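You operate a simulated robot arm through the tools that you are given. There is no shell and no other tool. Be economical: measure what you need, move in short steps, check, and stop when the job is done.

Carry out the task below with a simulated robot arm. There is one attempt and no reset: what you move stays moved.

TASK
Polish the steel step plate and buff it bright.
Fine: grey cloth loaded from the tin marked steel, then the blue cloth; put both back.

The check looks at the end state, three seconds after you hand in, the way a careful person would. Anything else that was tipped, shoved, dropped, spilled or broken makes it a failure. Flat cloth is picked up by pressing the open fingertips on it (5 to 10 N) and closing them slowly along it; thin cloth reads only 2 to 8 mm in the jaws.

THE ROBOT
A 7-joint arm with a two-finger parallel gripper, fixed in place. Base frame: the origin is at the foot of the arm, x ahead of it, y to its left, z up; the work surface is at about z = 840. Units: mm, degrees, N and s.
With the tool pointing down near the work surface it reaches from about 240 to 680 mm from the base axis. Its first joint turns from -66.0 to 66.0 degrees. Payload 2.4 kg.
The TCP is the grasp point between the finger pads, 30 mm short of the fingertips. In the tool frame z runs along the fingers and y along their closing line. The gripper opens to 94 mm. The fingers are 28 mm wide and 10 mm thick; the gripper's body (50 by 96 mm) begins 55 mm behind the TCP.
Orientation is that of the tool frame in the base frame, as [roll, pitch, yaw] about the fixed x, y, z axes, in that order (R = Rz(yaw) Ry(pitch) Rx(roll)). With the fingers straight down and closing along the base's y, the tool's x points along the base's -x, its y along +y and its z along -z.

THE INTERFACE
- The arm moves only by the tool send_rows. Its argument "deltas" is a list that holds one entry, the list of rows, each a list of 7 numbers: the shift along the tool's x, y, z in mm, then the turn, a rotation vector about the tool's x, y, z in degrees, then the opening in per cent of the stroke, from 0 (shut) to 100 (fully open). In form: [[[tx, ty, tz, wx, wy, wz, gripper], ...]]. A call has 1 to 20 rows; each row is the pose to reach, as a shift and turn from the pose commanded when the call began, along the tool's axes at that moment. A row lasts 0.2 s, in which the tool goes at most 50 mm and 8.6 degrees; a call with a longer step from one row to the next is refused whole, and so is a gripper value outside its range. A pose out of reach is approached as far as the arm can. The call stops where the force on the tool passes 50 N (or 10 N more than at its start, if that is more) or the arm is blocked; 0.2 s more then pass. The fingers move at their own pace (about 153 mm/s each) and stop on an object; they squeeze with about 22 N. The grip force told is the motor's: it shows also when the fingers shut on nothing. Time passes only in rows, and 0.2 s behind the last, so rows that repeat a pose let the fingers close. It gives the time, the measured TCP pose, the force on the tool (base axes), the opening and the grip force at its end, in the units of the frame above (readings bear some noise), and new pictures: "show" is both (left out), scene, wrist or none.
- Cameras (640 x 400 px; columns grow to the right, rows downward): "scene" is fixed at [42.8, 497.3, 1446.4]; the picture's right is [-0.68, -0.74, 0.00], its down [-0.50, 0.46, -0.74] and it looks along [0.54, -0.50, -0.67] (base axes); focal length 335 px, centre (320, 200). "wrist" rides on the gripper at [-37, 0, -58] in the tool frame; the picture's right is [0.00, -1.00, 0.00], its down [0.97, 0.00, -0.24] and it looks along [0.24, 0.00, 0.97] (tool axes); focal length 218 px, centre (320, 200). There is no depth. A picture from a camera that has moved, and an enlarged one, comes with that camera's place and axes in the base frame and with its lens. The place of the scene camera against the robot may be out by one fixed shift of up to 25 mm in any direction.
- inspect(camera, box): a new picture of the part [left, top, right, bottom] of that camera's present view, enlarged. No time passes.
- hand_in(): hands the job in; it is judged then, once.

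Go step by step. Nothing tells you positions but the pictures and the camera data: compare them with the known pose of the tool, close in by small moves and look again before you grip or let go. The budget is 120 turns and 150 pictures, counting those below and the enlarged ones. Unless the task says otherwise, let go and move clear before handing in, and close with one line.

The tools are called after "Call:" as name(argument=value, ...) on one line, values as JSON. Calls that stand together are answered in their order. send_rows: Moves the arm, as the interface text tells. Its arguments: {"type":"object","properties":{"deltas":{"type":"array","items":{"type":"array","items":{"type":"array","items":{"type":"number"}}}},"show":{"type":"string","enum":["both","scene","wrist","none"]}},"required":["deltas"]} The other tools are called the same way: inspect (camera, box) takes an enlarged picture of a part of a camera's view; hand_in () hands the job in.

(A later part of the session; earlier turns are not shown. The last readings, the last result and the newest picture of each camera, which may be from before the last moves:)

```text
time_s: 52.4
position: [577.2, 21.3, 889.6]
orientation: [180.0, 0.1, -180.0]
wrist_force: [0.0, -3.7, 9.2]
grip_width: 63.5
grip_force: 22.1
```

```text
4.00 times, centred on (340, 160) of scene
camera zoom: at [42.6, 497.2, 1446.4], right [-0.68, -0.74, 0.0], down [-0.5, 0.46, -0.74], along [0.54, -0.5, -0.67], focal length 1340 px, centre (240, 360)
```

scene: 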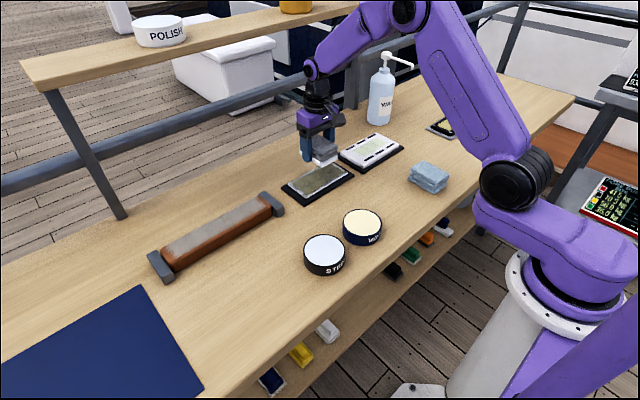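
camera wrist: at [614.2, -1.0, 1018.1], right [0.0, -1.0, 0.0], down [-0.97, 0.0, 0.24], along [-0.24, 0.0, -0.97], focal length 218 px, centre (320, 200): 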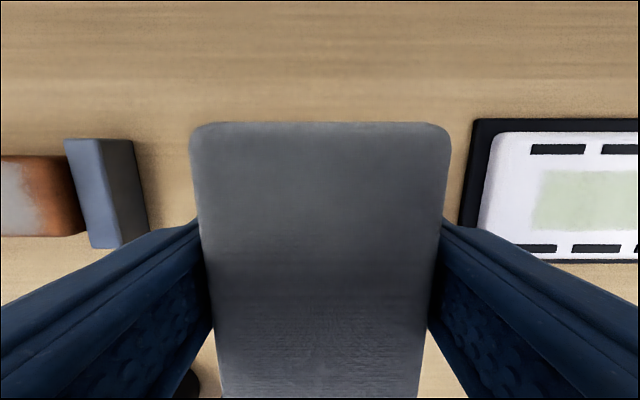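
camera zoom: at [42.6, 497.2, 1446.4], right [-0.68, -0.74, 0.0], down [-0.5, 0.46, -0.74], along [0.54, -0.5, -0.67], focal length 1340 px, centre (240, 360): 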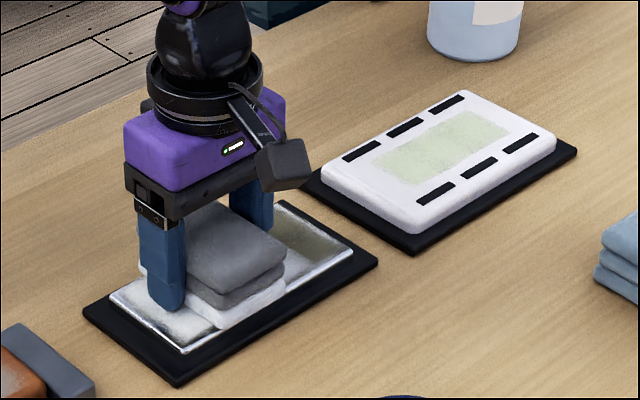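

At 9 N it works: a whitish haze replaces the tarnish and the plate stays put. Now full strokes.

Call:
send_rows(deltas=[[[0, 3, 0, 0, 0, 0, 0], [0, 9, 0, 0, 0, 0, 0], [0, 16, 0, 0, 0, 0, 0], [0, 23, 0, 0, 0, 0, 0], [0, 28, 0, 0, 0, 0, 0], [0, 29, 0, 0, 0, 0, 0], [0, 25, 0, 0, 0, 0, 0], [0, 18, 0, 0, 0, 0, 0], [0, 10, 0, 0, 0, 0, 0], [0, 2, 0, 0, 0, 0, 0], [0, -6, 0, 0, 0, 0, 0], [0, -14, 0, 0, 0, 0, 0], [0, -20, 0, 0, 0, 0, 0], [0, -21, 0, 0, 0, 0, 0]]], show="none")

Call:
send_rows(deltas=[[[0, -3, 0, 0, 0, 0, 0], [0, -9, 0, 0, 0, 0, 0], [0, -16, 0, 0, 0, 0, 0], [0, -24, 0, 0, 0, 0, 0], [0, -32, 0, 0, 0, 0, 0], [0, -40, 0, 0, 0, 0, 0], [0, -46, 0, 0, 0, 0, 0], [0, -50, 0, 0, 0, 0, 0], [0, -50, 0, 0, 0, 0, 0]]], show="none")

Call:
inspect(camera="scene", box=[270, 110, 410, 210])

```text
time_s: 55.4
position: [575.5, -0.5, 890.1]
orientation: [180.0, 0.0, -180.0]
wrist_force: [-0.4, 2.3, 4.4]
grip_width: 63.6
grip_force: 22.0
```

```text
time_s: 57.4
position: [577.4, -49.2, 890.8]
orientation: [-179.9, 0.2, -180.0]
wrist_force: [0.9, 6.9, 16.5]
grip_width: 63.9
grip_force: 21.9
```

```text
4.00 times, centred on (340, 160) of scene
camera zoom: at [42.5, 497.5, 1446.3], right [-0.68, -0.74, 0.0], down [-0.5, 0.46, -0.74], along [0.54, -0.5, -0.67], focal length 1340 px, centre (240, 360)
```

zoom: 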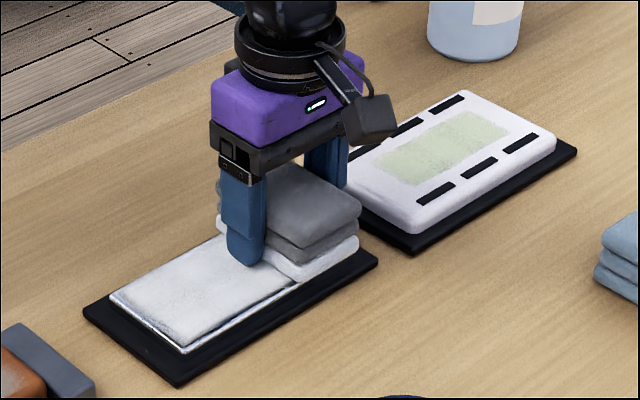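

Uniform compound haze across the left two thirds. One more return pass for even coverage, then lift and look.

Call:
send_rows(deltas=[[[0, 3, 0, 0, 0, 0, 0], [0, 9, 0, 0, 0, 0, 0], [0, 17, 0, 0, 0, 0, 0], [0, 25, 0, 0, 0, 0, 0], [0, 33, 0.3, 0, 0, 0, 0], [0, 41, 0.4, 0, 0, 0, 0], [0, 49, 0.5, 0, 0, 0, 0], [0, 57, 0.5, 0, 0, 0, 0], [0, 65, 0.4, 0, 0, 0, 0], [0, 73, 0.3, 0, 0, 0, 0], [0, 81, 0, 0, 0, 0, 0], [0, 89, 0, 0, 0, 0, 0], [0, 96, 0, 0, 0, 0, 0], [0, 99, 0, 0, 0, 0, 0], [0, 99, -2, 0, 0, 0, 0], [0, 99, -8, 0, 0, 0, 0], [0, 99, -18, 0, 0, 0, 0], [0, 99, -28, 0, 0, 0, 0], [0, 99, -36, 0, 0, 0, 0], [0, 99, -40, 0, 0, 0, 0]]], show="none")

Call:
send_rows(deltas=[[[2, 0, -4, 0, 0, 0, 0], [6, 0, -10, 0, 0, 0, 0], [14, 0, -20, 0, 0, 0, 0], [24, 0, -28, 0, 0, 0, 0], [34, 0, -32, 0, 0, 0, 0], [45, 0, -32, 0, 0, 0, 0], [56, 0, -32, 0, 0, 0, 0], [67, 0, -32, 0, 0, 0, 0], [78, 0, -32, 0, 0, 0, 0], [89, 0, -32, 0, 0, 0, 0], [100, 0, -32, 0, 0, 0, 0], [108, 0, -32, 0, 0, 0, 0], [113, 0, -32, 0, 0, 0, 0], [115, 0, -32, 0, 0, 0, 0], [115, 0, -32, 0, 0, 0, 0]]])

Call:
inspect(camera="scene", box=[270, 110, 410, 210])

```text
time_s: 61.6
position: [577.2, 48.3, 930.0]
orientation: [179.9, 0.1, -180.0]
wrist_force: [0.0, -0.1, 0.2]
grip_width: 63.6
grip_force: 22.1
```

```text
time_s: 64.8
position: [461.1, 47.3, 961.8]
orientation: [179.9, 0.1, 179.9]
wrist_force: [-0.8, 0.0, -0.9]
grip_width: 63.8
grip_force: 21.8
camera wrist: at [497.9, 48.2, 1020.7], right [0.0, -1.0, 0.0], down [-0.97, 0.0, 0.24], along [-0.24, 0.0, -0.97], focal length 218 px, centre (320, 200)
```

scene: 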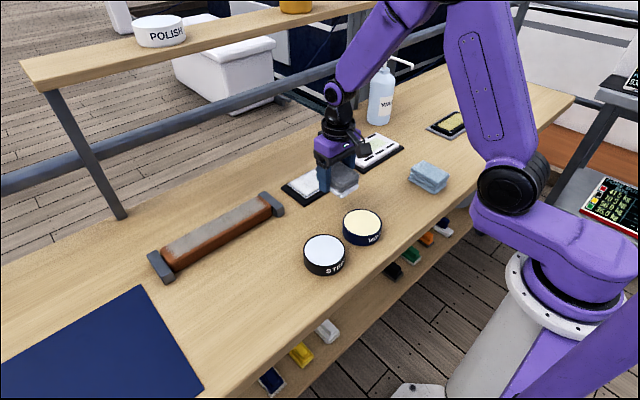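
wrist: 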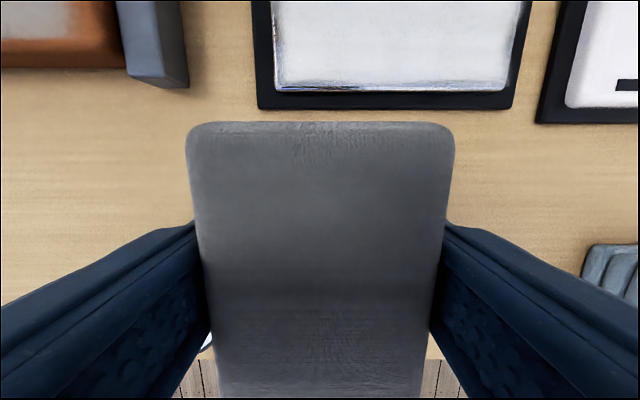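

```text
4.00 times, centred on (340, 160) of scene
camera zoom: at [42.8, 497.3, 1446.4], right [-0.68, -0.74, 0.0], down [-0.5, 0.46, -0.74], along [0.54, -0.5, -0.67], focal length 1340 px, centre (240, 360)
```

zoom: 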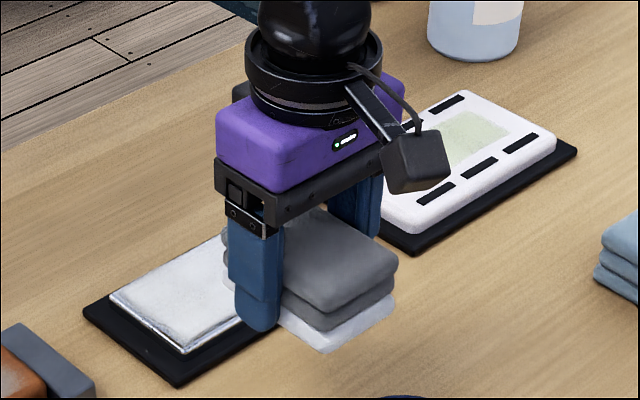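

The steel surface is hazed evenly; I'll check the far part once the pad is away. Carrying the grey cloth back above its home (370,-91.5).

Call:
send_rows(deltas=[[[1, -3, 0, 0, 0, 0, 0], [4, -8, 0, 0, 0, 0, 0], [9, -16, 0, 0, 0, 0, 0], [15, -25, 0, 0, 0, 0, 0], [22, -35, 0, 0, 0, 0, 0], [29, -45, 0, 0, 0, 0, 0], [36, -55, 0, 0, 0, 0, 0], [43, -65, 0, 0, 0, 0, 0], [50, -75, 0, 0, 0, 0, 0], [57, -86, 0, 0, 0, 0, 0], [64, -97, 0, 0, 0, 0, 0], [71, -108, 0, 0, 0, 0, 0], [78, -118, 0, 0, 0, 0, 0], [84, -127, 0, 0, 0, 0, 0], [88, -134, 0, 0, 0, 0, 0], [91, -138, 0, 0, 0, 0, 0], [91, -139.5, 0, 0, 0, 0, 0], [91, -139.5, 0, 0, 0, 0, 0]]])

Call:
inspect(camera="scene", box=[270, 130, 410, 230])

```text
time_s: 68.6
position: [369.5, -89.8, 960.9]
orientation: [-180.0, 0.0, 180.0]
wrist_force: [0.2, 0.2, 0.1]
grip_width: 63.6
grip_force: 22.0
camera wrist: at [406.1, -91.4, 1019.8], right [0.0, -1.0, 0.0], down [-0.97, 0.0, 0.24], along [-0.24, 0.0, -0.97], focal length 218 px, centre (320, 200)
```

scene: 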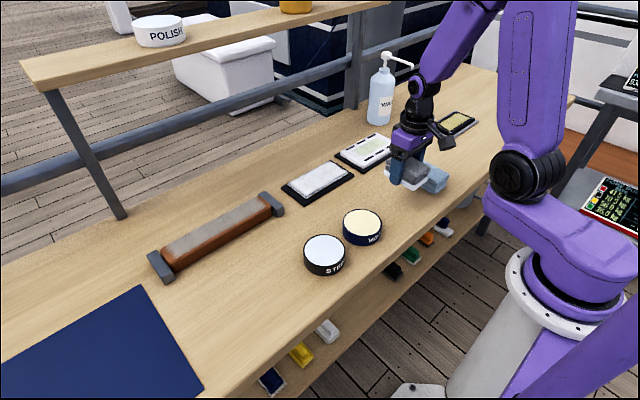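
wrist: 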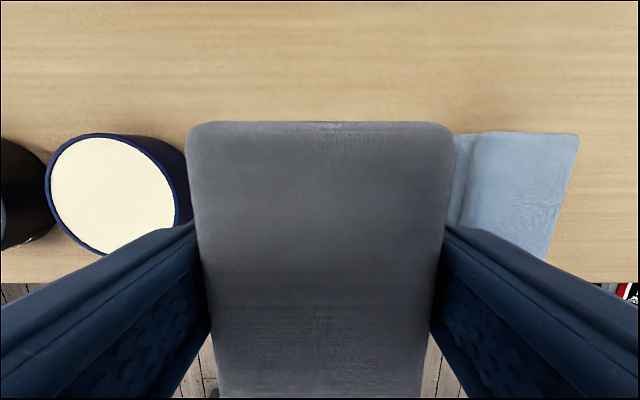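

```text
4.00 times, centred on (340, 180) of scene
camera zoom: at [42.8, 497.3, 1446.4], right [-0.68, -0.74, 0.0], down [-0.5, 0.46, -0.74], along [0.54, -0.5, -0.67], focal length 1340 px, centre (240, 280)
```

zoom: 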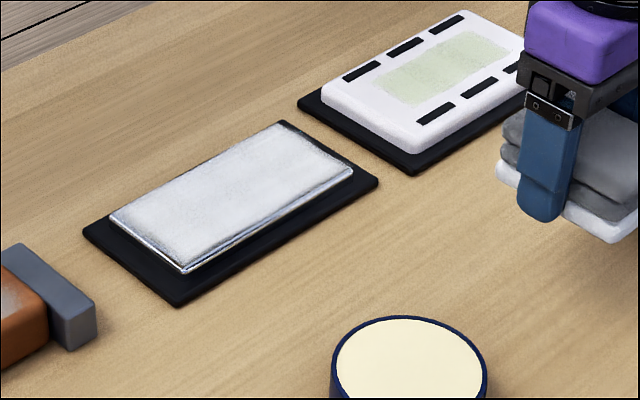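

The whole plate is coated with haze and nothing was disturbed. Now lowering the grey cloth onto its home spot.

Call:
send_rows(deltas=[[[0, 0, 3, 0, 0, 0, 0], [0, 0, 10, 0, 0, 0, 0], [0, 0, 20, 0, 0, 0, 0], [0, 0, 30, 0, 0, 0, 0], [0, 0, 40, 0, 0, 0, 0], [0, 0, 50, 0, 0, 0, 0], [0, 0, 60, 0, 0, 0, 0], [0, 0, 69, 0, 0, 0, 0], [0, 0, 75, 0, 0, 0, 0], [0, 0, 79, 0, 0, 0, 0], [0, 0, 80, 0, 0, 0, 0]]], show="none")

Call:
send_rows(deltas=[[[0, 0, 1, 0, 0, 0, 0], [0, 0, 2, 0, 0, 0, 0], [0, 0, 2, 0, 0, 0, 0]]], show="none")

Call:
inspect(camera="scene", box=[360, 130, 480, 230])

```text
time_s: 71.0
position: [369.8, -90.3, 880.7]
orientation: [180.0, 0.1, -180.0]
wrist_force: [0.7, 0.1, -0.6]
grip_width: 63.7
grip_force: 21.7
```

```text
time_s: 71.8
position: [370.7, -90.5, 878.8]
orientation: [179.9, 0.1, 180.0]
wrist_force: [0.4, 0.0, -0.7]
grip_width: 63.9
grip_force: 22.2
```

```text
4.00 times, centred on (420, 180) of scene
camera zoom: at [42.8, 497.3, 1446.4], right [-0.68, -0.74, 0.0], down [-0.5, 0.46, -0.74], along [0.54, -0.5, -0.67], focal length 1340 px, centre (-80, 280)
```

zoom: 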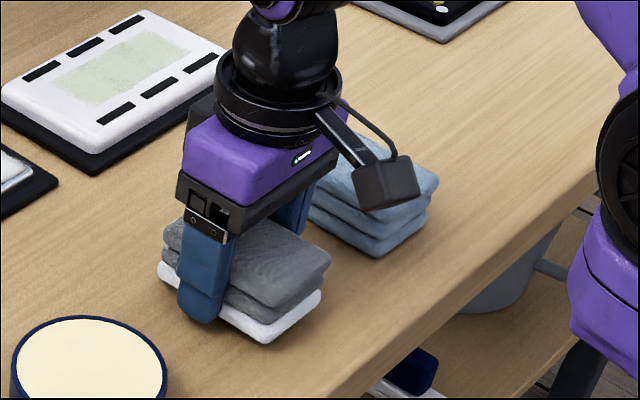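

Call:
send_rows(deltas=[[[0, 0, 1, 0, 0, 0, 0], [0, 0, 2, 0, 0, 0, 0], [0, 0, 2, 0, 0, 0, 0]]], show="none")

Call:
send_rows(deltas=[[[0, 0, 0.7, 0, 0, 0, 0], [0, 0, 1.2, 0, 0, 0, 0], [0, 0, 1.2, 0, 0, 0, 0]]], show="none")

```text
time_s: 72.6
position: [370.8, -91.1, 876.3]
orientation: [-180.0, 0.1, -180.0]
wrist_force: [0.6, 0.5, 0.1]
grip_width: 63.7
grip_force: 22.0
```

```text
time_s: 73.4
position: [372.0, -91.0, 877.0]
orientation: [180.0, 0.1, 180.0]
wrist_force: [-0.8, -0.3, -0.5]
grip_width: 63.8
grip_force: 22.1
```

Call:
send_rows(deltas=[[[0, 0, 0.6, 0, 0, 0, 0], [0, 0, 1.0, 0, 0, 0, 0], [0, 0, 1.0, 0, 0, 0, 0]]], show="none")

```text
time_s: 74.2
position: [371.7, -91.2, 874.7]
orientation: [-180.0, 0.1, 179.9]
wrist_force: [0.0, 0.2, 0.6]
grip_width: 63.7
grip_force: 22.0
```

Call:
send_rows(deltas=[[[0, 0, 0.6, 0, 0, 0, 0], [0, 0, 1.0, 0, 0, 0, 0], [0, 0, 1.0, 0, 0, 0, 0]]], show="none")

```text
time_s: 75.0
position: [370.7, -90.7, 874.1]
orientation: [180.0, 0.1, -179.9]
wrist_force: [-0.4, -0.7, -0.1]
grip_width: 63.8
grip_force: 22.3
```

Call:
send_rows(deltas=[[[0, 0, 0.6, 0, 0, 0, 0], [0, 0, 1.2, 0, 0, 0, 0], [0, 0, 1.2, 0, 0, 0, 0]]], show="none")

Call:
inspect(camera="scene", box=[370, 160, 450, 230])

```text
time_s: 75.8
position: [371.3, -91.7, 872.3]
orientation: [-180.0, 0.1, -179.9]
wrist_force: [0.5, 0.8, -0.6]
grip_width: 63.8
grip_force: 21.6
```

```text
5.71 times, centred on (410, 195) of scene
camera zoom: at [42.8, 497.3, 1446.4], right [-0.68, -0.74, 0.0], down [-0.5, 0.46, -0.74], along [0.54, -0.5, -0.67], focal length 1914 px, centre (-194, 229)
```

zoom: 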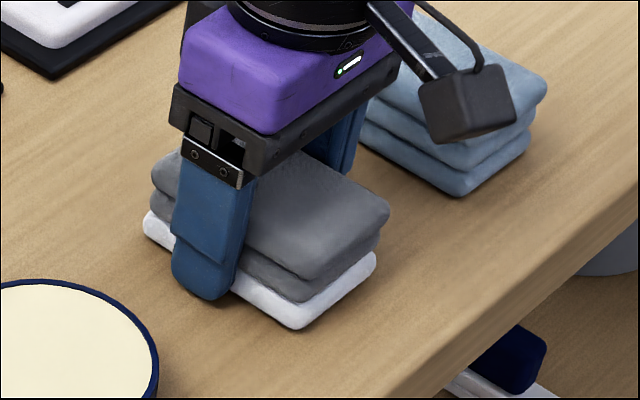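

Call:
send_rows(deltas=[[[0, 0, 0.6, 0, 0, 0, 0], [0, 0, 1.0, 0, 0, 0, 0], [0, 0, 1.0, 0, 0, 0, 0]]], show="none")

```text
time_s: 76.6
position: [370.4, -92.3, 870.8]
orientation: [-180.0, 0.2, 180.0]
wrist_force: [-0.6, 0.8, -1.5]
grip_width: 63.7
grip_force: 21.9
```

The fingertips are nearly at the bench, so the pad is at most a millimetre up. Opening slowly, then rising.

Call:
send_rows(deltas=[[[0, 0, 0, 0, 0, 0, 60], [0, 0, 0, 0, 0, 0, 72], [0, 0, 0, 0, 0, 0, 85], [0, 0, 0, 0, 0, 0, 95], [0, 0, -10, 0, 0, 0, 95], [0, 0, -30, 0, 0, 0, 95], [0, 0, -60, 0, 0, 0, 95], [0, 0, -85, 0, 0, 0, 95], [0, 0, -85, 0, 0, 0, 95]]])

Call:
inspect(camera="scene", box=[360, 130, 480, 230])

```text
time_s: 78.6
position: [370.0, -91.4, 956.3]
orientation: [-179.9, 0.1, -180.0]
wrist_force: [0.1, 0.3, 0.0]
grip_width: 89.4
grip_force: 0.1
camera wrist: at [405.9, -90.9, 1013.9], right [0.0, -1.0, 0.0], down [-0.97, 0.0, 0.24], along [-0.24, 0.0, -0.97], focal length 218 px, centre (320, 200)
```

scene: 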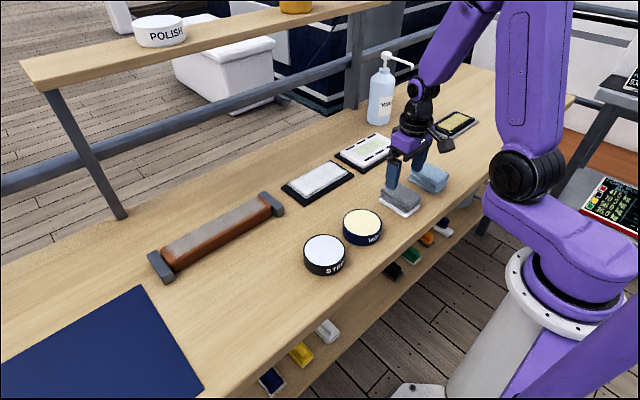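
wrist: 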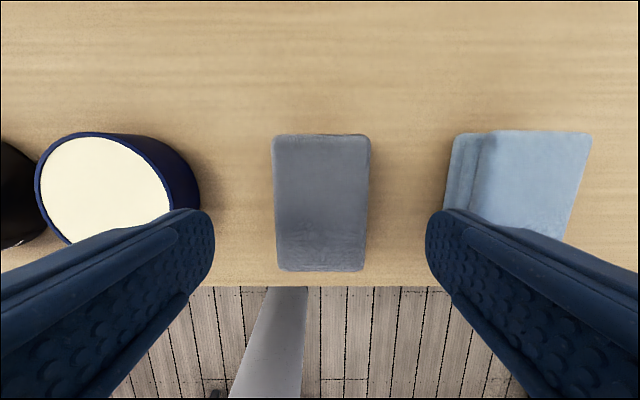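

```text
4.00 times, centred on (420, 180) of scene
camera zoom: at [42.8, 497.3, 1446.4], right [-0.68, -0.74, 0.0], down [-0.5, 0.46, -0.74], along [0.54, -0.5, -0.67], focal length 1340 px, centre (-80, 280)
```

zoom: 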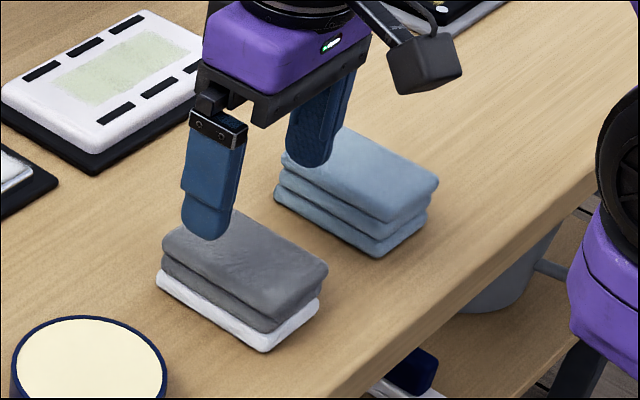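

Grey cloth is back in its place. Moving over to the blue cloth, about y −217.

Call:
send_rows(deltas=[[[0, -40, 0, 0, 0, 0, 100], [0, -80, 0, 0, 0, 0, 100], [0, -115, 0, 0, 0, 0, 100], [0, -125.5, 0, 0, 0, 0, 100], [0, -125.5, 0, 0, 0, 0, 100]]])

```text
time_s: 79.8
position: [368.9, -217.3, 956.9]
orientation: [-180.0, 0.0, -179.9]
wrist_force: [-0.1, 0.3, 0.2]
grip_width: 93.9
grip_force: 0.0
camera wrist: at [405.4, -217.2, 1016.0], right [0.0, -1.0, 0.0], down [-0.97, 0.0, 0.24], along [-0.24, 0.0, -0.97], focal length 218 px, centre (320, 200)
```

scene: 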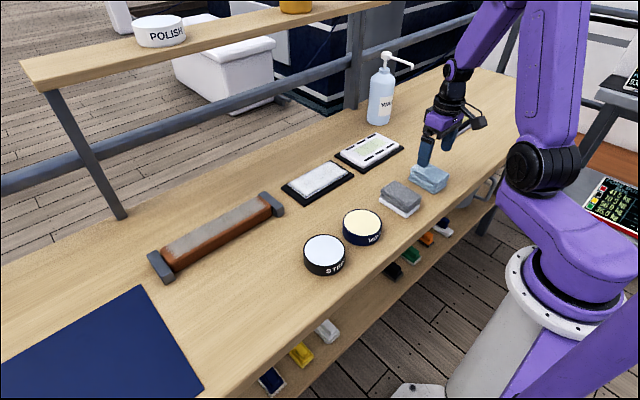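
wrist: 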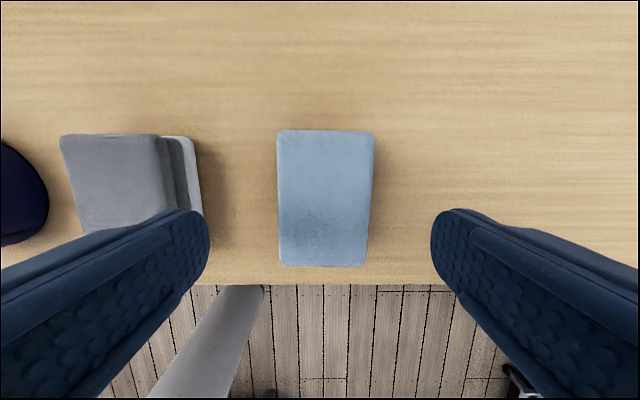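

Blue pad centred at about (371,-220). Descend to z≈878 with the fingers straddling it, close, and lift slightly.

Call:
send_rows(deltas=[[[-2, -3, 0, 0, 0, 0, 100], [-2, -3, 25, 0, 0, 0, 100], [-2, -3, 50, 0, 0, 0, 100], [-2, -3, 70, 0, 0, 0, 100], [-2, -3, 79, 0, 0, 0, 100], [-2, -3, 79, 0, 0, 0, 80], [-2, -3, 79, 0, 0, 0, 74], [-2, -3, 79, 0, 0, 0, 70], [-2, -3, 79, 0, 0, 0, 66], [-2, -3, 79, 0, 0, 0, 60], [-2, -3, 79, 0, 0, 0, 50], [-2, -3, 79, 0, 0, 0, 30], [-2, -3, 79, 0, 0, 0, 0], [-2, -3, 79, 0, 0, 0, 0], [-2, -3, 79, 0, 0, 0, 0]]], show="none")

Call:
send_rows(deltas=[[[0, 0, -1, 0, 0, 0, 0], [0, 0, -2, 0, 0, 0, 0], [0, 0, -4, 0, 0, 0, 0], [0, 0, -6, 0, 0, 0, 0], [0, 0, -8, 0, 0, 0, 0], [0, 0, -10, 0, 0, 0, 0]]], show="wrist")

Call:
inspect(camera="scene", box=[380, 120, 480, 220])

```text
time_s: 83.0
position: [374.6, -219.8, 876.4]
orientation: [-180.0, 0.1, -180.0]
wrist_force: [1.7, 0.0, -0.6]
grip_width: 63.7
grip_force: 21.8
```

```text
time_s: 84.4
position: [372.7, -218.0, 887.0]
orientation: [179.9, 0.1, 180.0]
wrist_force: [-0.2, 0.1, -0.4]
grip_width: 63.5
grip_force: 21.7
camera wrist: at [408.9, -219.1, 945.9], right [0.0, -1.0, 0.0], down [-0.97, 0.0, 0.24], along [-0.24, 0.0, -0.97], focal length 218 px, centre (320, 200)
```

wrist: 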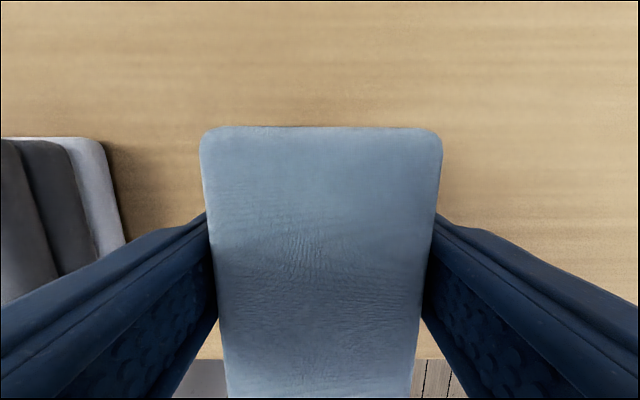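

```text
4.00 times, centred on (430, 170) of scene
camera zoom: at [42.8, 497.3, 1446.4], right [-0.68, -0.74, 0.0], down [-0.5, 0.46, -0.74], along [0.54, -0.5, -0.67], focal length 1340 px, centre (-120, 320)
```

zoom: 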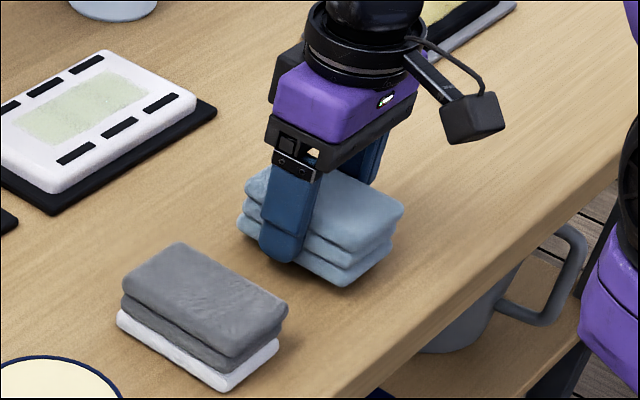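

Blue pad held. Lift to z≈960 and carry slowly to above the plate centre.

Call:
send_rows(deltas=[[[0, 0, -3, 0, 0, 0, 0], [0, 0, -8, 0, 0, 0, 0], [0, 0, -15, 0, 0, 0, 0], [0, 0, -23, 0, 0, 0, 0], [0, 0, -31, 0, 0, 0, 0], [0, 0, -39, 0, 0, 0, 0], [0, 0, -47, 0, 0, 0, 0], [0, 0, -55, 0, 0, 0, 0], [0, 0, -63, 0, 0, 0, 0], [0, 0, -70, 0, 0, 0, 0], [0, 0, -73, 0, 0, 0, 0], [-2, 2, -73, 0, 0, 0, 0], [-6, 6, -73, 0, 0, 0, 0], [-13, 14, -73, 0, 0, 0, 0], [-22, 24, -73, 0, 0, 0, 0], [-32, 34, -73, 0, 0, 0, 0], [-41, 44, -73, 0, 0, 0, 0], [-48, 52, -73, 0, 0, 0, 0], [-53, 57, -73, 0, 0, 0, 0], [-55, 59, -73, 0, 0, 0, 0]]], show="none")

Call:
send_rows(deltas=[[[-2, 2, 0, 0, 0, 0, 0], [-7, 7, 0, 0, 0, 0, 0], [-14, 15, 0, 0, 0, 0, 0], [-23, 25, 0, 0, 0, 0, 0], [-33, 36, 0, 0, 0, 0, 0], [-44, 47, 0, 0, 0, 0, 0], [-55, 59, 0, 0, 0, 0, 0], [-66, 71, 0, 0, 0, 0, 0], [-77, 83, 0, 0, 0, 0, 0], [-88, 95, 0, 0, 0, 0, 0], [-99, 107, 0, 0, 0, 0, 0], [-110, 118, 0, 0, 0, 0, 0], [-121, 130, 0, 0, 0, 0, 0], [-131, 141, 0, 0, 0, 0, 0], [-139, 149, 0, 0, 0, 0, 0], [-145, 156, 0, 0, 0, 0, 0], [-149, 160, 0, 0, 0, 0, 0], [-150, 161, 0, 0, 0, 0, 0], [-150, 161, 0, 0, 0, 0, 0]]])

Call:
inspect(camera="scene", box=[270, 110, 410, 210])

```text
time_s: 88.6
position: [426.6, -161.1, 961.4]
orientation: [-180.0, 0.1, -179.9]
wrist_force: [0.0, 0.0, -0.2]
grip_width: 63.8
grip_force: 21.9
```

```text
time_s: 92.6
position: [578.2, 0.6, 961.3]
orientation: [180.0, 0.1, 180.0]
wrist_force: [0.1, -0.1, 0.0]
grip_width: 63.6
grip_force: 21.9
camera wrist: at [614.9, 0.6, 1019.4], right [0.0, -1.0, 0.0], down [-0.97, 0.0, 0.24], along [-0.24, 0.0, -0.97], focal length 218 px, centre (320, 200)
```

scene: 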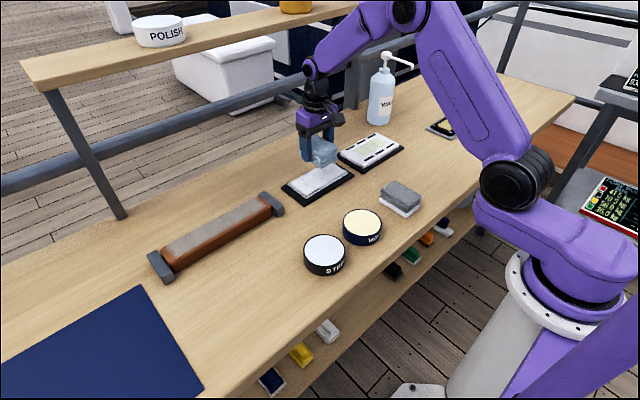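
wrist: 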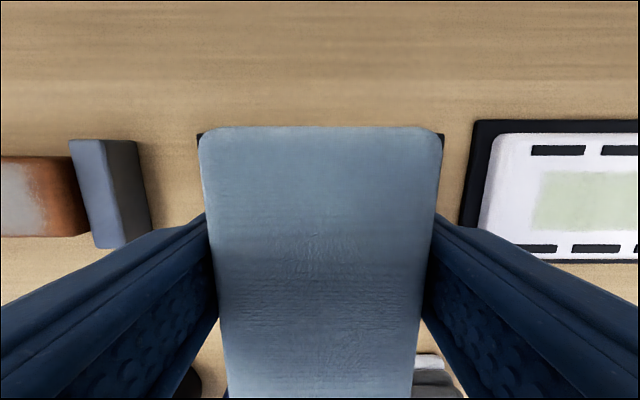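

```text
4.00 times, centred on (340, 160) of scene
camera zoom: at [42.8, 497.3, 1446.4], right [-0.68, -0.74, 0.0], down [-0.5, 0.46, -0.74], along [0.54, -0.5, -0.67], focal length 1340 px, centre (240, 360)
```

zoom: 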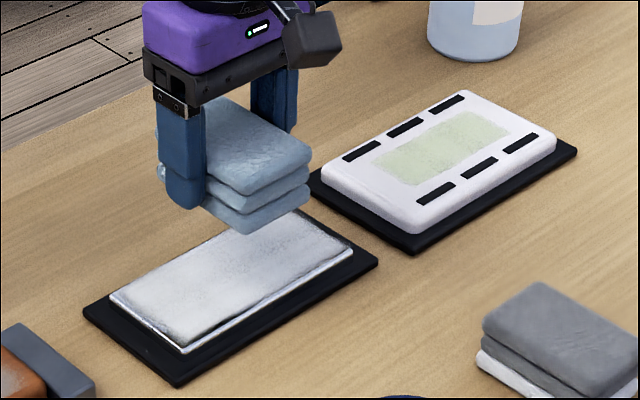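

Lowering to just above the plate, then feeling for contact.

Call:
send_rows(deltas=[[[0, 0, 3, 0, 0, 0, 0], [0, 0, 10, 0, 0, 0, 0], [0, 0, 20, 0, 0, 0, 0], [0, 0, 30, 0, 0, 0, 0], [0, 0, 40, 0, 0, 0, 0], [0, 0, 50, 0, 0, 0, 0], [0, 0, 58, 0, 0, 0, 0], [0, 0, 62, 0, 0, 0, 0], [0, 0, 63, 0, 0, 0, 0]]], show="none")

Call:
send_rows(deltas=[[[0, 0, 1, 0, 0, 0, 0], [0, 0, 2, 0, 0, 0, 0], [0, 0, 3, 0, 0, 0, 0], [0, 0, 3, 0, 0, 0, 0]]], show="none")

```text
time_s: 94.6
position: [577.7, 0.3, 899.3]
orientation: [179.9, 0.1, 179.9]
wrist_force: [-0.9, -0.2, -0.1]
grip_width: 63.7
grip_force: 22.2
```

```text
time_s: 95.6
position: [576.8, -0.1, 895.0]
orientation: [180.0, 0.0, -179.9]
wrist_force: [-1.4, -0.9, 0.5]
grip_width: 63.6
grip_force: 22.2
```

Call:
send_rows(deltas=[[[0, 0, 0.7, 0, 0, 0, 0], [0, 0, 1.3, 0, 0, 0, 0], [0, 0, 1.3, 0, 0, 0, 0]]], show="none")

Call:
send_rows(deltas=[[[0, 0, 0.7, 0, 0, 0, 0], [0, 0, 1, 0, 0, 0, 0], [0, 0, 1, 0, 0, 0, 0]]], show="none")

```text
time_s: 96.4
position: [576.4, 0.4, 894.4]
orientation: [179.9, 0.1, 180.0]
wrist_force: [-0.2, 0.1, -0.2]
grip_width: 63.7
grip_force: 22.1
```

```text
time_s: 97.2
position: [576.7, 0.9, 893.9]
orientation: [-179.9, 0.2, -179.9]
wrist_force: [-10.0, -0.3, 21.3]
grip_width: 63.7
grip_force: 22.0
```

Contact at about 21 N; easing to about 10 N and stroking.

Call:
send_rows(deltas=[[[0, 0, -0.5, 0, 0, 0, 0], [0, 0, -0.5, 0, 0, 0, 0], [0, 4, -0.5, 0, 0, 0, 0], [0, 10, -0.5, 0, 0, 0, 0], [0, 17, -0.5, 0, 0, 0, 0], [0, 25, -0.5, 0, 0, 0, 0], [0, 33, -0.5, 0, 0, 0, 0], [0, 41, -0.5, 0, 0, 0, 0], [0, 47, -0.5, 0, 0, 0, 0], [0, 50, -0.5, 0, 0, 0, 0], [0, 50, -0.5, 0, 0, 0, 0]]], show="none")

Call:
inspect(camera="scene", box=[270, 110, 410, 210])

```text
time_s: 99.6
position: [578.9, 50.0, 893.3]
orientation: [-180.0, 0.2, -180.0]
wrist_force: [1.5, -6.7, 11.6]
grip_width: 63.6
grip_force: 21.8
```

```text
4.00 times, centred on (340, 160) of scene
camera zoom: at [42.6, 497.1, 1446.4], right [-0.68, -0.74, 0.0], down [-0.5, 0.46, -0.74], along [0.54, -0.5, -0.67], focal length 1340 px, centre (240, 360)
```

zoom: 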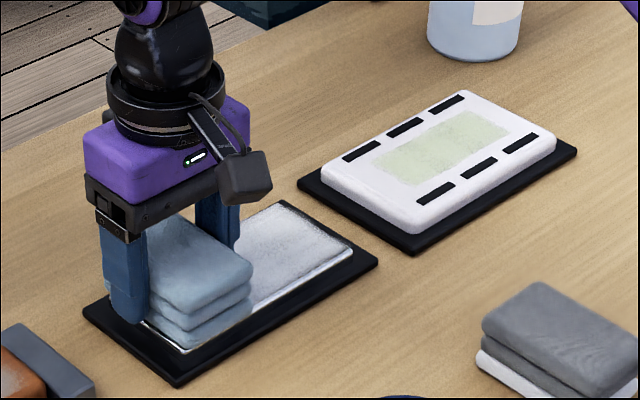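

Stroking back across the whole plate and returning for a second pass.

Call:
send_rows(deltas=[[[0, -3, 0, 0, 0, 0, 0], [0, -9, 0, 0, 0, 0, 0], [0, -17, 0, 0, 0, 0, 0], [0, -25, 0, 0, 0, 0, 0], [0, -33, 0, 0, 0, 0, 0], [0, -41, 0, 0, 0, 0, 0], [0, -49, 0, 0, 0, 0, 0], [0, -57, 0, 0, 0, 0, 0], [0, -65, 0, 0, 0, 0, 0], [0, -73, 0, 0, 0, 0, 0], [0, -81, 0, 0, 0, 0, 0], [0, -89, 0, 0, 0, 0, 0], [0, -96, 0, 0, 0, 0, 0], [0, -100, 0, 0, 0, 0, 0], [0, -100, 0, 0, 0, 0, 0]]], show="none")

Call:
inspect(camera="scene", box=[270, 110, 410, 210])

```text
time_s: 102.8
position: [579.2, -50.3, 893.6]
orientation: [180.0, 0.0, 179.9]
wrist_force: [0.1, -0.5, -0.2]
grip_width: 64.0
grip_force: 22.2
```

```text
4.00 times, centred on (340, 160) of scene
camera zoom: at [42.8, 497.3, 1446.4], right [-0.68, -0.74, 0.0], down [-0.5, 0.46, -0.74], along [0.54, -0.5, -0.67], focal length 1340 px, centre (240, 360)
```

zoom: 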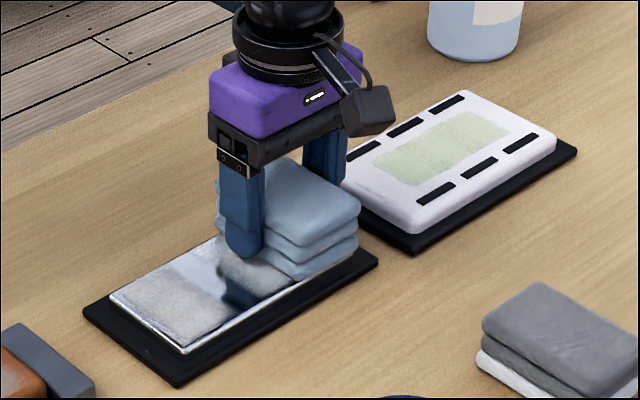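

Partly bright; pressure was lost on the return. Pressing down a little and continuing.

Call:
send_rows(deltas=[[[0, 0, 0.5, 0, 0, 0, 0], [0, 0, 0.8, 0, 0, 0, 0], [0, 0, 0.8, 0, 0, 0, 0]]], show="none")

```text
time_s: 103.6
position: [578.8, -49.7, 894.5]
orientation: [-179.9, 0.3, -180.0]
wrist_force: [3.8, -1.1, 10.4]
grip_width: 63.9
grip_force: 22.2
```

Call:
send_rows(deltas=[[[0, 3, 0, 0, 0, 0, 0], [0, 9, 0, 0, 0, 0, 0], [0, 17, 0, 0, 0, 0, 0], [0, 25, 0, 0, 0, 0, 0], [0, 33, 0, 0, 0, 0, 0], [0, 41, 0, 0, 0, 0, 0], [0, 48, 0, 0, 0, 0, 0], [0, 50, 0, 0, 0, 0, 0]]], show="none")

Call:
send_rows(deltas=[[[0, 3, 0.3, 0, 0, 0, 0], [0, 9, 0.3, 0, 0, 0, 0], [0, 17, 0.3, 0, 0, 0, 0], [0, 25, 0.3, 0, 0, 0, 0], [0, 33, 0.3, 0, 0, 0, 0], [0, 41, 0.3, 0, 0, 0, 0], [0, 48, 0.3, 0, 0, 0, 0], [0, 51, 0.3, 0, 0, 0, 0]]], show="none")

Call:
inspect(camera="scene", box=[270, 110, 410, 210])

```text
time_s: 105.4
position: [577.6, -1.4, 893.9]
orientation: [-179.9, 0.1, 179.9]
wrist_force: [-1.2, -9.3, 18.9]
grip_width: 63.9
grip_force: 22.4
```

```text
time_s: 107.2
position: [578.2, 52.8, 893.9]
orientation: [180.0, 0.0, -180.0]
wrist_force: [-1.3, -8.6, 19.4]
grip_width: 63.6
grip_force: 21.9
```

```text
4.00 times, centred on (340, 160) of scene
camera zoom: at [42.4, 497.0, 1446.5], right [-0.68, -0.74, 0.0], down [-0.5, 0.46, -0.74], along [0.54, -0.5, -0.67], focal length 1340 px, centre (240, 360)
```

zoom: 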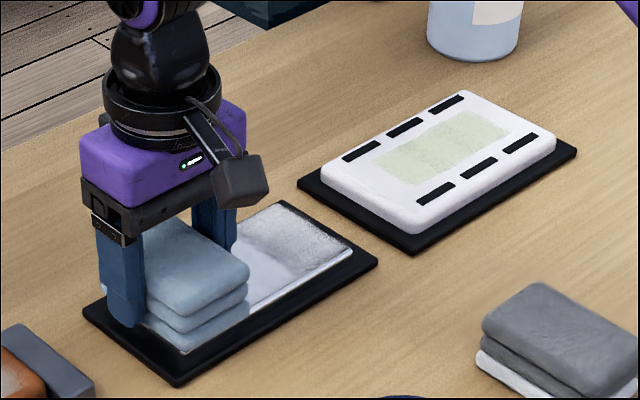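

Middle is bright; ends remain. Stroking back to the other end.

Call:
send_rows(deltas=[[[0, -3, 0, 0, 0, 0, 0], [0, -9, 0, 0, 0, 0, 0], [0, -17, 0, 0, 0, 0, 0], [0, -25, 0, 0, 0, 0, 0], [0, -33, 0, 0, 0, 0, 0], [0, -41, 0, 0, 0, 0, 0], [0, -49, 0, 0, 0, 0, 0], [0, -52, 0, 0, 0, 0, 0]]], show="none")

Call:
send_rows(deltas=[[[0, -3, 0, 0, 0, 0, 0], [0, -9, 0, 0, 0, 0, 0], [0, -17, 0, 0, 0, 0, 0], [0, -25, 0, 0, 0, 0, 0], [0, -33, 0, 0, 0, 0, 0], [0, -41, 0, 0, 0, 0, 0], [0, -49, 0, 0, 0, 0, 0], [0, -52, 0, 0, 0, 0, 0]]], show="none")

Call:
inspect(camera="scene", box=[270, 110, 410, 210])

```text
time_s: 109.0
position: [578.1, -1.3, 893.2]
orientation: [-179.8, 0.2, 180.0]
wrist_force: [-0.1, 6.3, 18.2]
grip_width: 63.7
grip_force: 22.0
```

```text
time_s: 110.8
position: [578.3, -53.8, 892.2]
orientation: [-179.9, 0.1, 180.0]
wrist_force: [-0.1, 3.9, 8.4]
grip_width: 63.7
grip_force: 22.1
```

```text
4.00 times, centred on (340, 160) of scene
camera zoom: at [42.7, 497.4, 1446.3], right [-0.68, -0.74, 0.0], down [-0.5, 0.46, -0.74], along [0.54, -0.5, -0.67], focal length 1340 px, centre (240, 360)
```

zoom: 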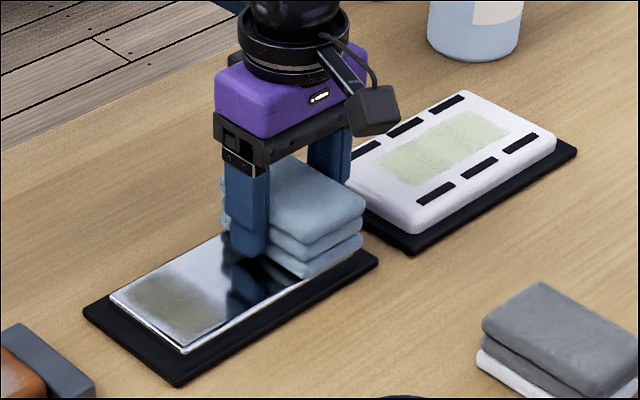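

The middle is mirror-bright; the ends need more. Buffing the right end with short strokes, then the left end.

Call:
send_rows(deltas=[[[0, 3, 0.1, 0, 0, 0, 0], [0, 10, 0.1, 0, 0, 0, 0], [0, 18, 0.1, 0, 0, 0, 0], [0, 26, 0.1, 0, 0, 0, 0], [0, 30, 0.1, 0, 0, 0, 0], [0, 26, 0.1, 0, 0, 0, 0], [0, 18, 0.1, 0, 0, 0, 0], [0, 10, 0.1, 0, 0, 0, 0], [0, 3, 0.1, 0, 0, 0, 0], [0, 0, 0.1, 0, 0, 0, 0], [0, 3, 0.1, 0, 0, 0, 0], [0, 10, 0.1, 0, 0, 0, 0], [0, 18, 0.1, 0, 0, 0, 0], [0, 26, 0.1, 0, 0, 0, 0], [0, 34, 0.1, 0, 0, 0, 0], [0, 42, 0.1, 0, 0, 0, 0], [0, 50, 0.1, 0, 0, 0, 0], [0, 54, 0.1, 0, 0, 0, 0]]], show="none")

Call:
send_rows(deltas=[[[0, 3, 0, 0, 0, 0, 0], [0, 10, 0, 0, 0, 0, 0], [0, 18, 0, 0, 0, 0, 0], [0, 26, 0, 0, 0, 0, 0], [0, 34, 0, 0, 0, 0, 0], [0, 42, 0, 0, 0, 0, 0], [0, 48, 0, 0, 0, 0, 0], [0, 50, 0, 0, 0, 0, 0], [0, 46, 0, 0, 0, 0, 0], [0, 38, 0, 0, 0, 0, 0], [0, 30, 0, 0, 0, 0, 0], [0, 24, 0, 0, 0, 0, 0], [0, 26, 0, 0, 0, 0, 0], [0, 34, 0, 0, 0, 0, 0], [0, 42, 0, 0, 0, 0, 0], [0, 50, 0, 0, 0, 0, 0], [0, 52, 0, 0, 0, 0, 0]]], show="none")

Call:
inspect(camera="scene", box=[270, 110, 410, 210])

```text
time_s: 114.6
position: [578.5, 0.1, 893.4]
orientation: [180.0, 0.0, 180.0]
wrist_force: [0.1, -1.5, 1.6]
grip_width: 63.7
grip_force: 22.1
```

```text
time_s: 118.2
position: [577.8, 54.1, 891.4]
orientation: [179.9, -0.1, 179.9]
wrist_force: [1.2, -2.9, 7.5]
grip_width: 63.9
grip_force: 22.0
```

```text
4.00 times, centred on (340, 160) of scene
camera zoom: at [42.7, 497.2, 1446.4], right [-0.68, -0.74, 0.0], down [-0.5, 0.46, -0.74], along [0.54, -0.5, -0.67], focal length 1340 px, centre (240, 360)
```

zoom: 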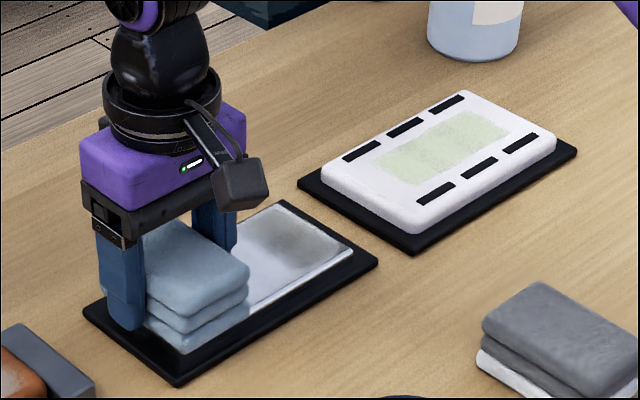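

Still a faint patch at the right end. I'll press slightly more and work the left end, then the right.

Call:
send_rows(deltas=[[[0, -3, 0.2, 0, 0, 0, 0], [0, -10, 0.2, 0, 0, 0, 0], [0, -18, 0.2, 0, 0, 0, 0], [0, -26, 0.2, 0, 0, 0, 0], [0, -30, 0.2, 0, 0, 0, 0], [0, -26, 0.2, 0, 0, 0, 0], [0, -18, 0.2, 0, 0, 0, 0], [0, -10, 0.2, 0, 0, 0, 0], [0, -3, 0.2, 0, 0, 0, 0], [0, 0, 0.2, 0, 0, 0, 0], [0, -4, 0.2, 0, 0, 0, 0], [0, -12, 0.2, 0, 0, 0, 0], [0, -20, 0.2, 0, 0, 0, 0], [0, -28, 0.2, 0, 0, 0, 0], [0, -36, 0.2, 0, 0, 0, 0], [0, -44, 0.2, 0, 0, 0, 0], [0, -52, 0.2, 0, 0, 0, 0], [0, -54, 0.2, 0, 0, 0, 0]]], show="none")

Call:
send_rows(deltas=[[[0, -4, 0.2, 0, 0, 0, 0], [0, -12, 0.2, 0, 0, 0, 0], [0, -20, 0.2, 0, 0, 0, 0], [0, -28, 0.2, 0, 0, 0, 0], [0, -36, 0.2, 0, 0, 0, 0], [0, -44, 0.2, 0, 0, 0, 0], [0, -51, 0.2, 0, 0, 0, 0], [0, -54, 0.2, 0, 0, 0, 0]]], show="none")

Call:
inspect(camera="scene", box=[270, 110, 410, 210])

```text
time_s: 122.0
position: [577.8, -1.6, 892.4]
orientation: [180.0, 0.2, -179.8]
wrist_force: [-1.3, 3.5, 6.1]
grip_width: 63.9
grip_force: 21.5
```

```text
time_s: 123.8
position: [577.8, -55.1, 891.7]
orientation: [-180.0, 0.2, -179.9]
wrist_force: [0.1, 0.3, -0.1]
grip_width: 63.7
grip_force: 21.8
```

```text
4.00 times, centred on (340, 160) of scene
camera zoom: at [42.8, 497.3, 1446.4], right [-0.68, -0.74, 0.0], down [-0.5, 0.46, -0.74], along [0.54, -0.5, -0.67], focal length 1340 px, centre (240, 360)
```

zoom: 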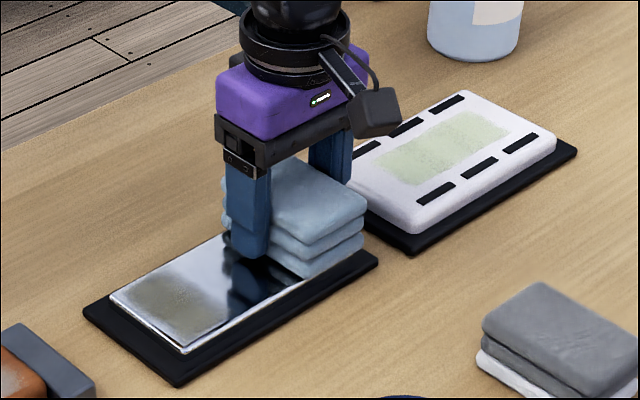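

Call:
inspect(camera="scene", box=[285, 160, 345, 200])

Call:
send_rows(deltas=[[[0, 1, -4, 0, 0, 0, 0], [0, 1, -12, 0, 0, 0, 0], [0, 1, -22, 0, 0, 0, 0], [0, 1, -32, 0, 0, 0, 0], [0, 1, -42, 0, 0, 0, 0], [0, 1, -52, 0, 0, 0, 0], [2, 1, -62, 0, 0, 0, 0], [6, 1, -68, 0, 0, 0, 0], [13, 1, -70, 0, 0, 0, 0], [22, 1, -70, 0, 0, 0, 0], [32, 1, -70, 0, 0, 0, 0], [43, 1, -70, 0, 0, 0, 0], [54, 1, -70, 0, 0, 0, 0], [65, 1, -70, 0, 0, 0, 0], [76, 1, -70, 0, 0, 0, 0], [87, 1, -70, 0, 0, 0, 0], [96, 1, -70, 0, 0, 0, 0], [103, 1, -70, 0, 0, 0, 0], [106, 1, -70, 0, 0, 0, 0], [106, 1, -70, 0, 0, 0, 0]]], show="wrist")

Call:
inspect(camera="scene", box=[280, 155, 360, 205])

```text
10.00 times, centred on (315, 180) of scene
camera zoom: at [42.8, 497.3, 1446.4], right [-0.68, -0.74, 0.0], down [-0.5, 0.46, -0.74], along [0.54, -0.5, -0.67], focal length 3350 px, centre (370, 400)
```

zoom: 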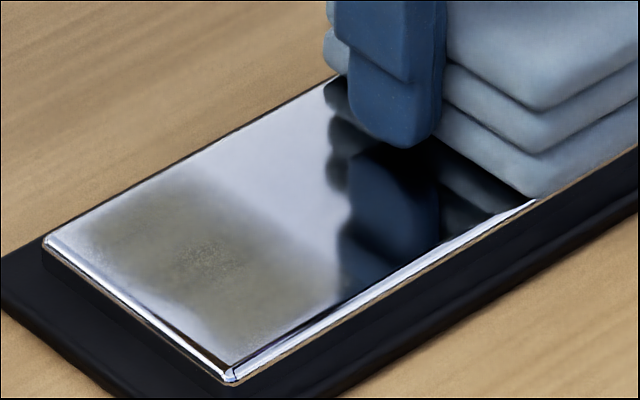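

```text
time_s: 128.0
position: [471.0, -54.4, 961.9]
orientation: [180.0, 0.1, 180.0]
wrist_force: [0.1, -0.3, 0.0]
grip_width: 63.9
grip_force: 22.3
camera wrist: at [508.5, -54.2, 1020.7], right [0.0, -1.0, 0.0], down [-0.97, 0.0, 0.24], along [-0.24, 0.0, -0.97], focal length 218 px, centre (320, 200)
```

wrist: 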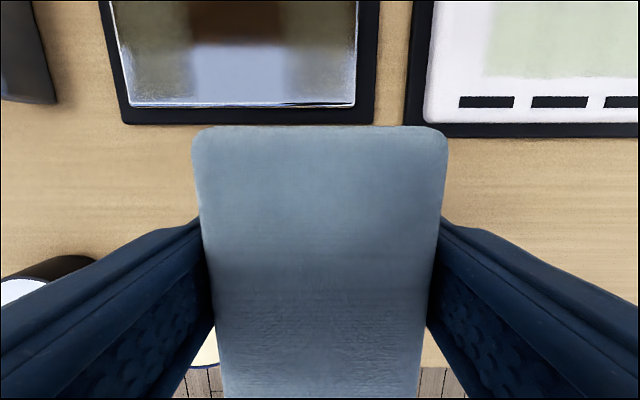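

```text
8.00 times, centred on (320, 180) of scene
camera zoom: at [42.8, 497.3, 1446.4], right [-0.68, -0.74, 0.0], down [-0.5, 0.46, -0.74], along [0.54, -0.5, -0.67], focal length 2680 px, centre (320, 360)
```

zoom: 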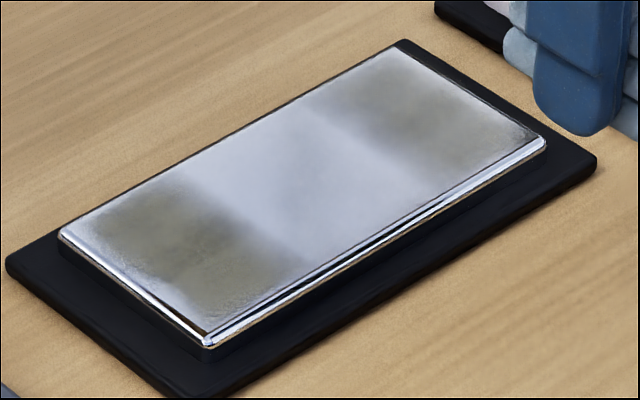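

The middle is clean steel, but tarnish remains at both ends (y≈±35–75), so the grey cloth needs more work there. I'll put the blue one back at (371,-220) for now.

Call:
send_rows(deltas=[[[1, -3, 0, 0, 0, 0, 0], [5, -8, 0, 0, 0, 0, 0], [10, -17, 0, 0, 0, 0, 0], [17, -27, 0, 0, 0, 0, 0], [24, -39, 0, 0, 0, 0, 0], [31, -51, 0, 0, 0, 0, 0], [38, -63, 0, 0, 0, 0, 0], [45, -75, 0, 0, 0, 0, 0], [53, -87, 0, 0, 0, 0, 0], [60, -99, 0, 0, 0, 0, 0], [67, -111, 0, 0, 0, 0, 0], [74, -123, 0, 0, 0, 0, 0], [81, -135, 0, 0, 0, 0, 0], [88, -147, 0, 0, 0, 0, 0], [94, -156, 0, 0, 0, 0, 0], [98, -162, 0, 0, 0, 0, 0], [100, -165, 0, 0, 0, 0, 0], [100, -165, 0, 0, 0, 0, 0]]], show="none")

Call:
send_rows(deltas=[[[0, 0, 3, 0, 0, 0, 0], [0, 0, 10, 0, 0, 0, 0], [0, 0, 20, 0, 0, 0, 0], [0, 0, 30, 0, 0, 0, 0], [0, 0, 40, 0, 0, 0, 0], [0, 0, 50, 0, 0, 0, 0], [0, 0, 60, 0, 0, 0, 0], [0, 0, 70, 0, 0, 0, 0], [0, 0, 77, 0, 0, 0, 0], [0, 0, 81, 0, 0, 0, 0], [0, 0, 82, 0, 0, 0, 0]]], show="none")

Call:
inspect(camera="scene", box=[390, 130, 470, 210])

```text
time_s: 131.8
position: [370.4, -220.5, 961.8]
orientation: [179.9, 0.1, 180.0]
wrist_force: [-0.1, -0.1, -1.1]
grip_width: 63.7
grip_force: 21.7
```

```text
time_s: 134.2
position: [373.4, -217.3, 879.0]
orientation: [180.0, 0.1, 180.0]
wrist_force: [0.4, 0.7, -1.0]
grip_width: 63.8
grip_force: 21.7
```

```text
5.00 times, centred on (430, 170) of scene
camera zoom: at [42.8, 497.3, 1446.4], right [-0.68, -0.74, 0.0], down [-0.5, 0.46, -0.74], along [0.54, -0.5, -0.67], focal length 1675 px, centre (-230, 350)
```

zoom: 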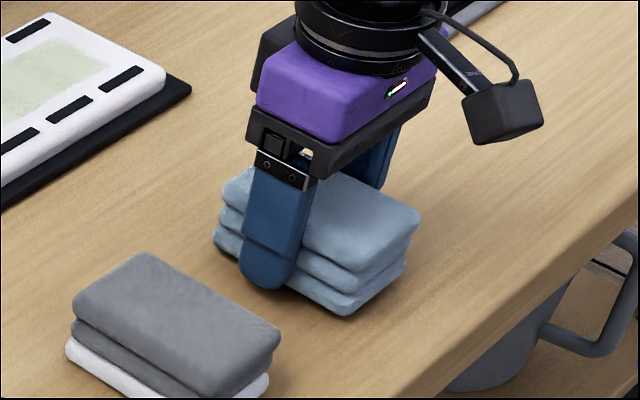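

Call:
send_rows(deltas=[[[0, 0, 1.2, 0, 0, 0, 0], [0, 0, 2.4, 0, 0, 0, 0], [0, 0, 3.5, 0, 0, 0, 0], [0, 0, 3.5, 0, 0, 0, 0]]], show="none")

Call:
send_rows(deltas=[[[0, 0, 0.6, 0, 0, 0, 0], [0, 0, 1, 0, 0, 0, 0], [0, 0, 1, 0, 0, 0, 0]]], show="none")

```text
time_s: 135.2
position: [372.1, -220.2, 876.1]
orientation: [-180.0, 0.0, 180.0]
wrist_force: [-0.2, 0.4, -1.2]
grip_width: 64.0
grip_force: 21.9
```

```text
time_s: 136.0
position: [372.4, -218.1, 874.0]
orientation: [180.0, 0.2, 180.0]
wrist_force: [-0.6, -0.1, -0.8]
grip_width: 63.4
grip_force: 22.2
```

Call:
send_rows(deltas=[[[0, 0, 0.6, 0, 0, 0, 0], [0, 0, 1, 0, 0, 0, 0], [0, 0, 1, 0, 0, 0, 0]]], show="none")

Call:
send_rows(deltas=[[[0, 0, 0.6, 0, 0, 0, 0], [0, 0, 1, 0, 0, 0, 0], [0, 0, 1, 0, 0, 0, 0]]], show="none")

```text
time_s: 136.8
position: [370.5, -219.1, 873.8]
orientation: [180.0, 0.2, 180.0]
wrist_force: [-1.7, 1.2, 6.9]
grip_width: 63.4
grip_force: 22.6
```

```text
time_s: 137.6
position: [371.9, -219.3, 874.0]
orientation: [180.0, 0.0, 179.9]
wrist_force: [0.1, -1.1, 0.5]
grip_width: 63.7
grip_force: 21.5
```

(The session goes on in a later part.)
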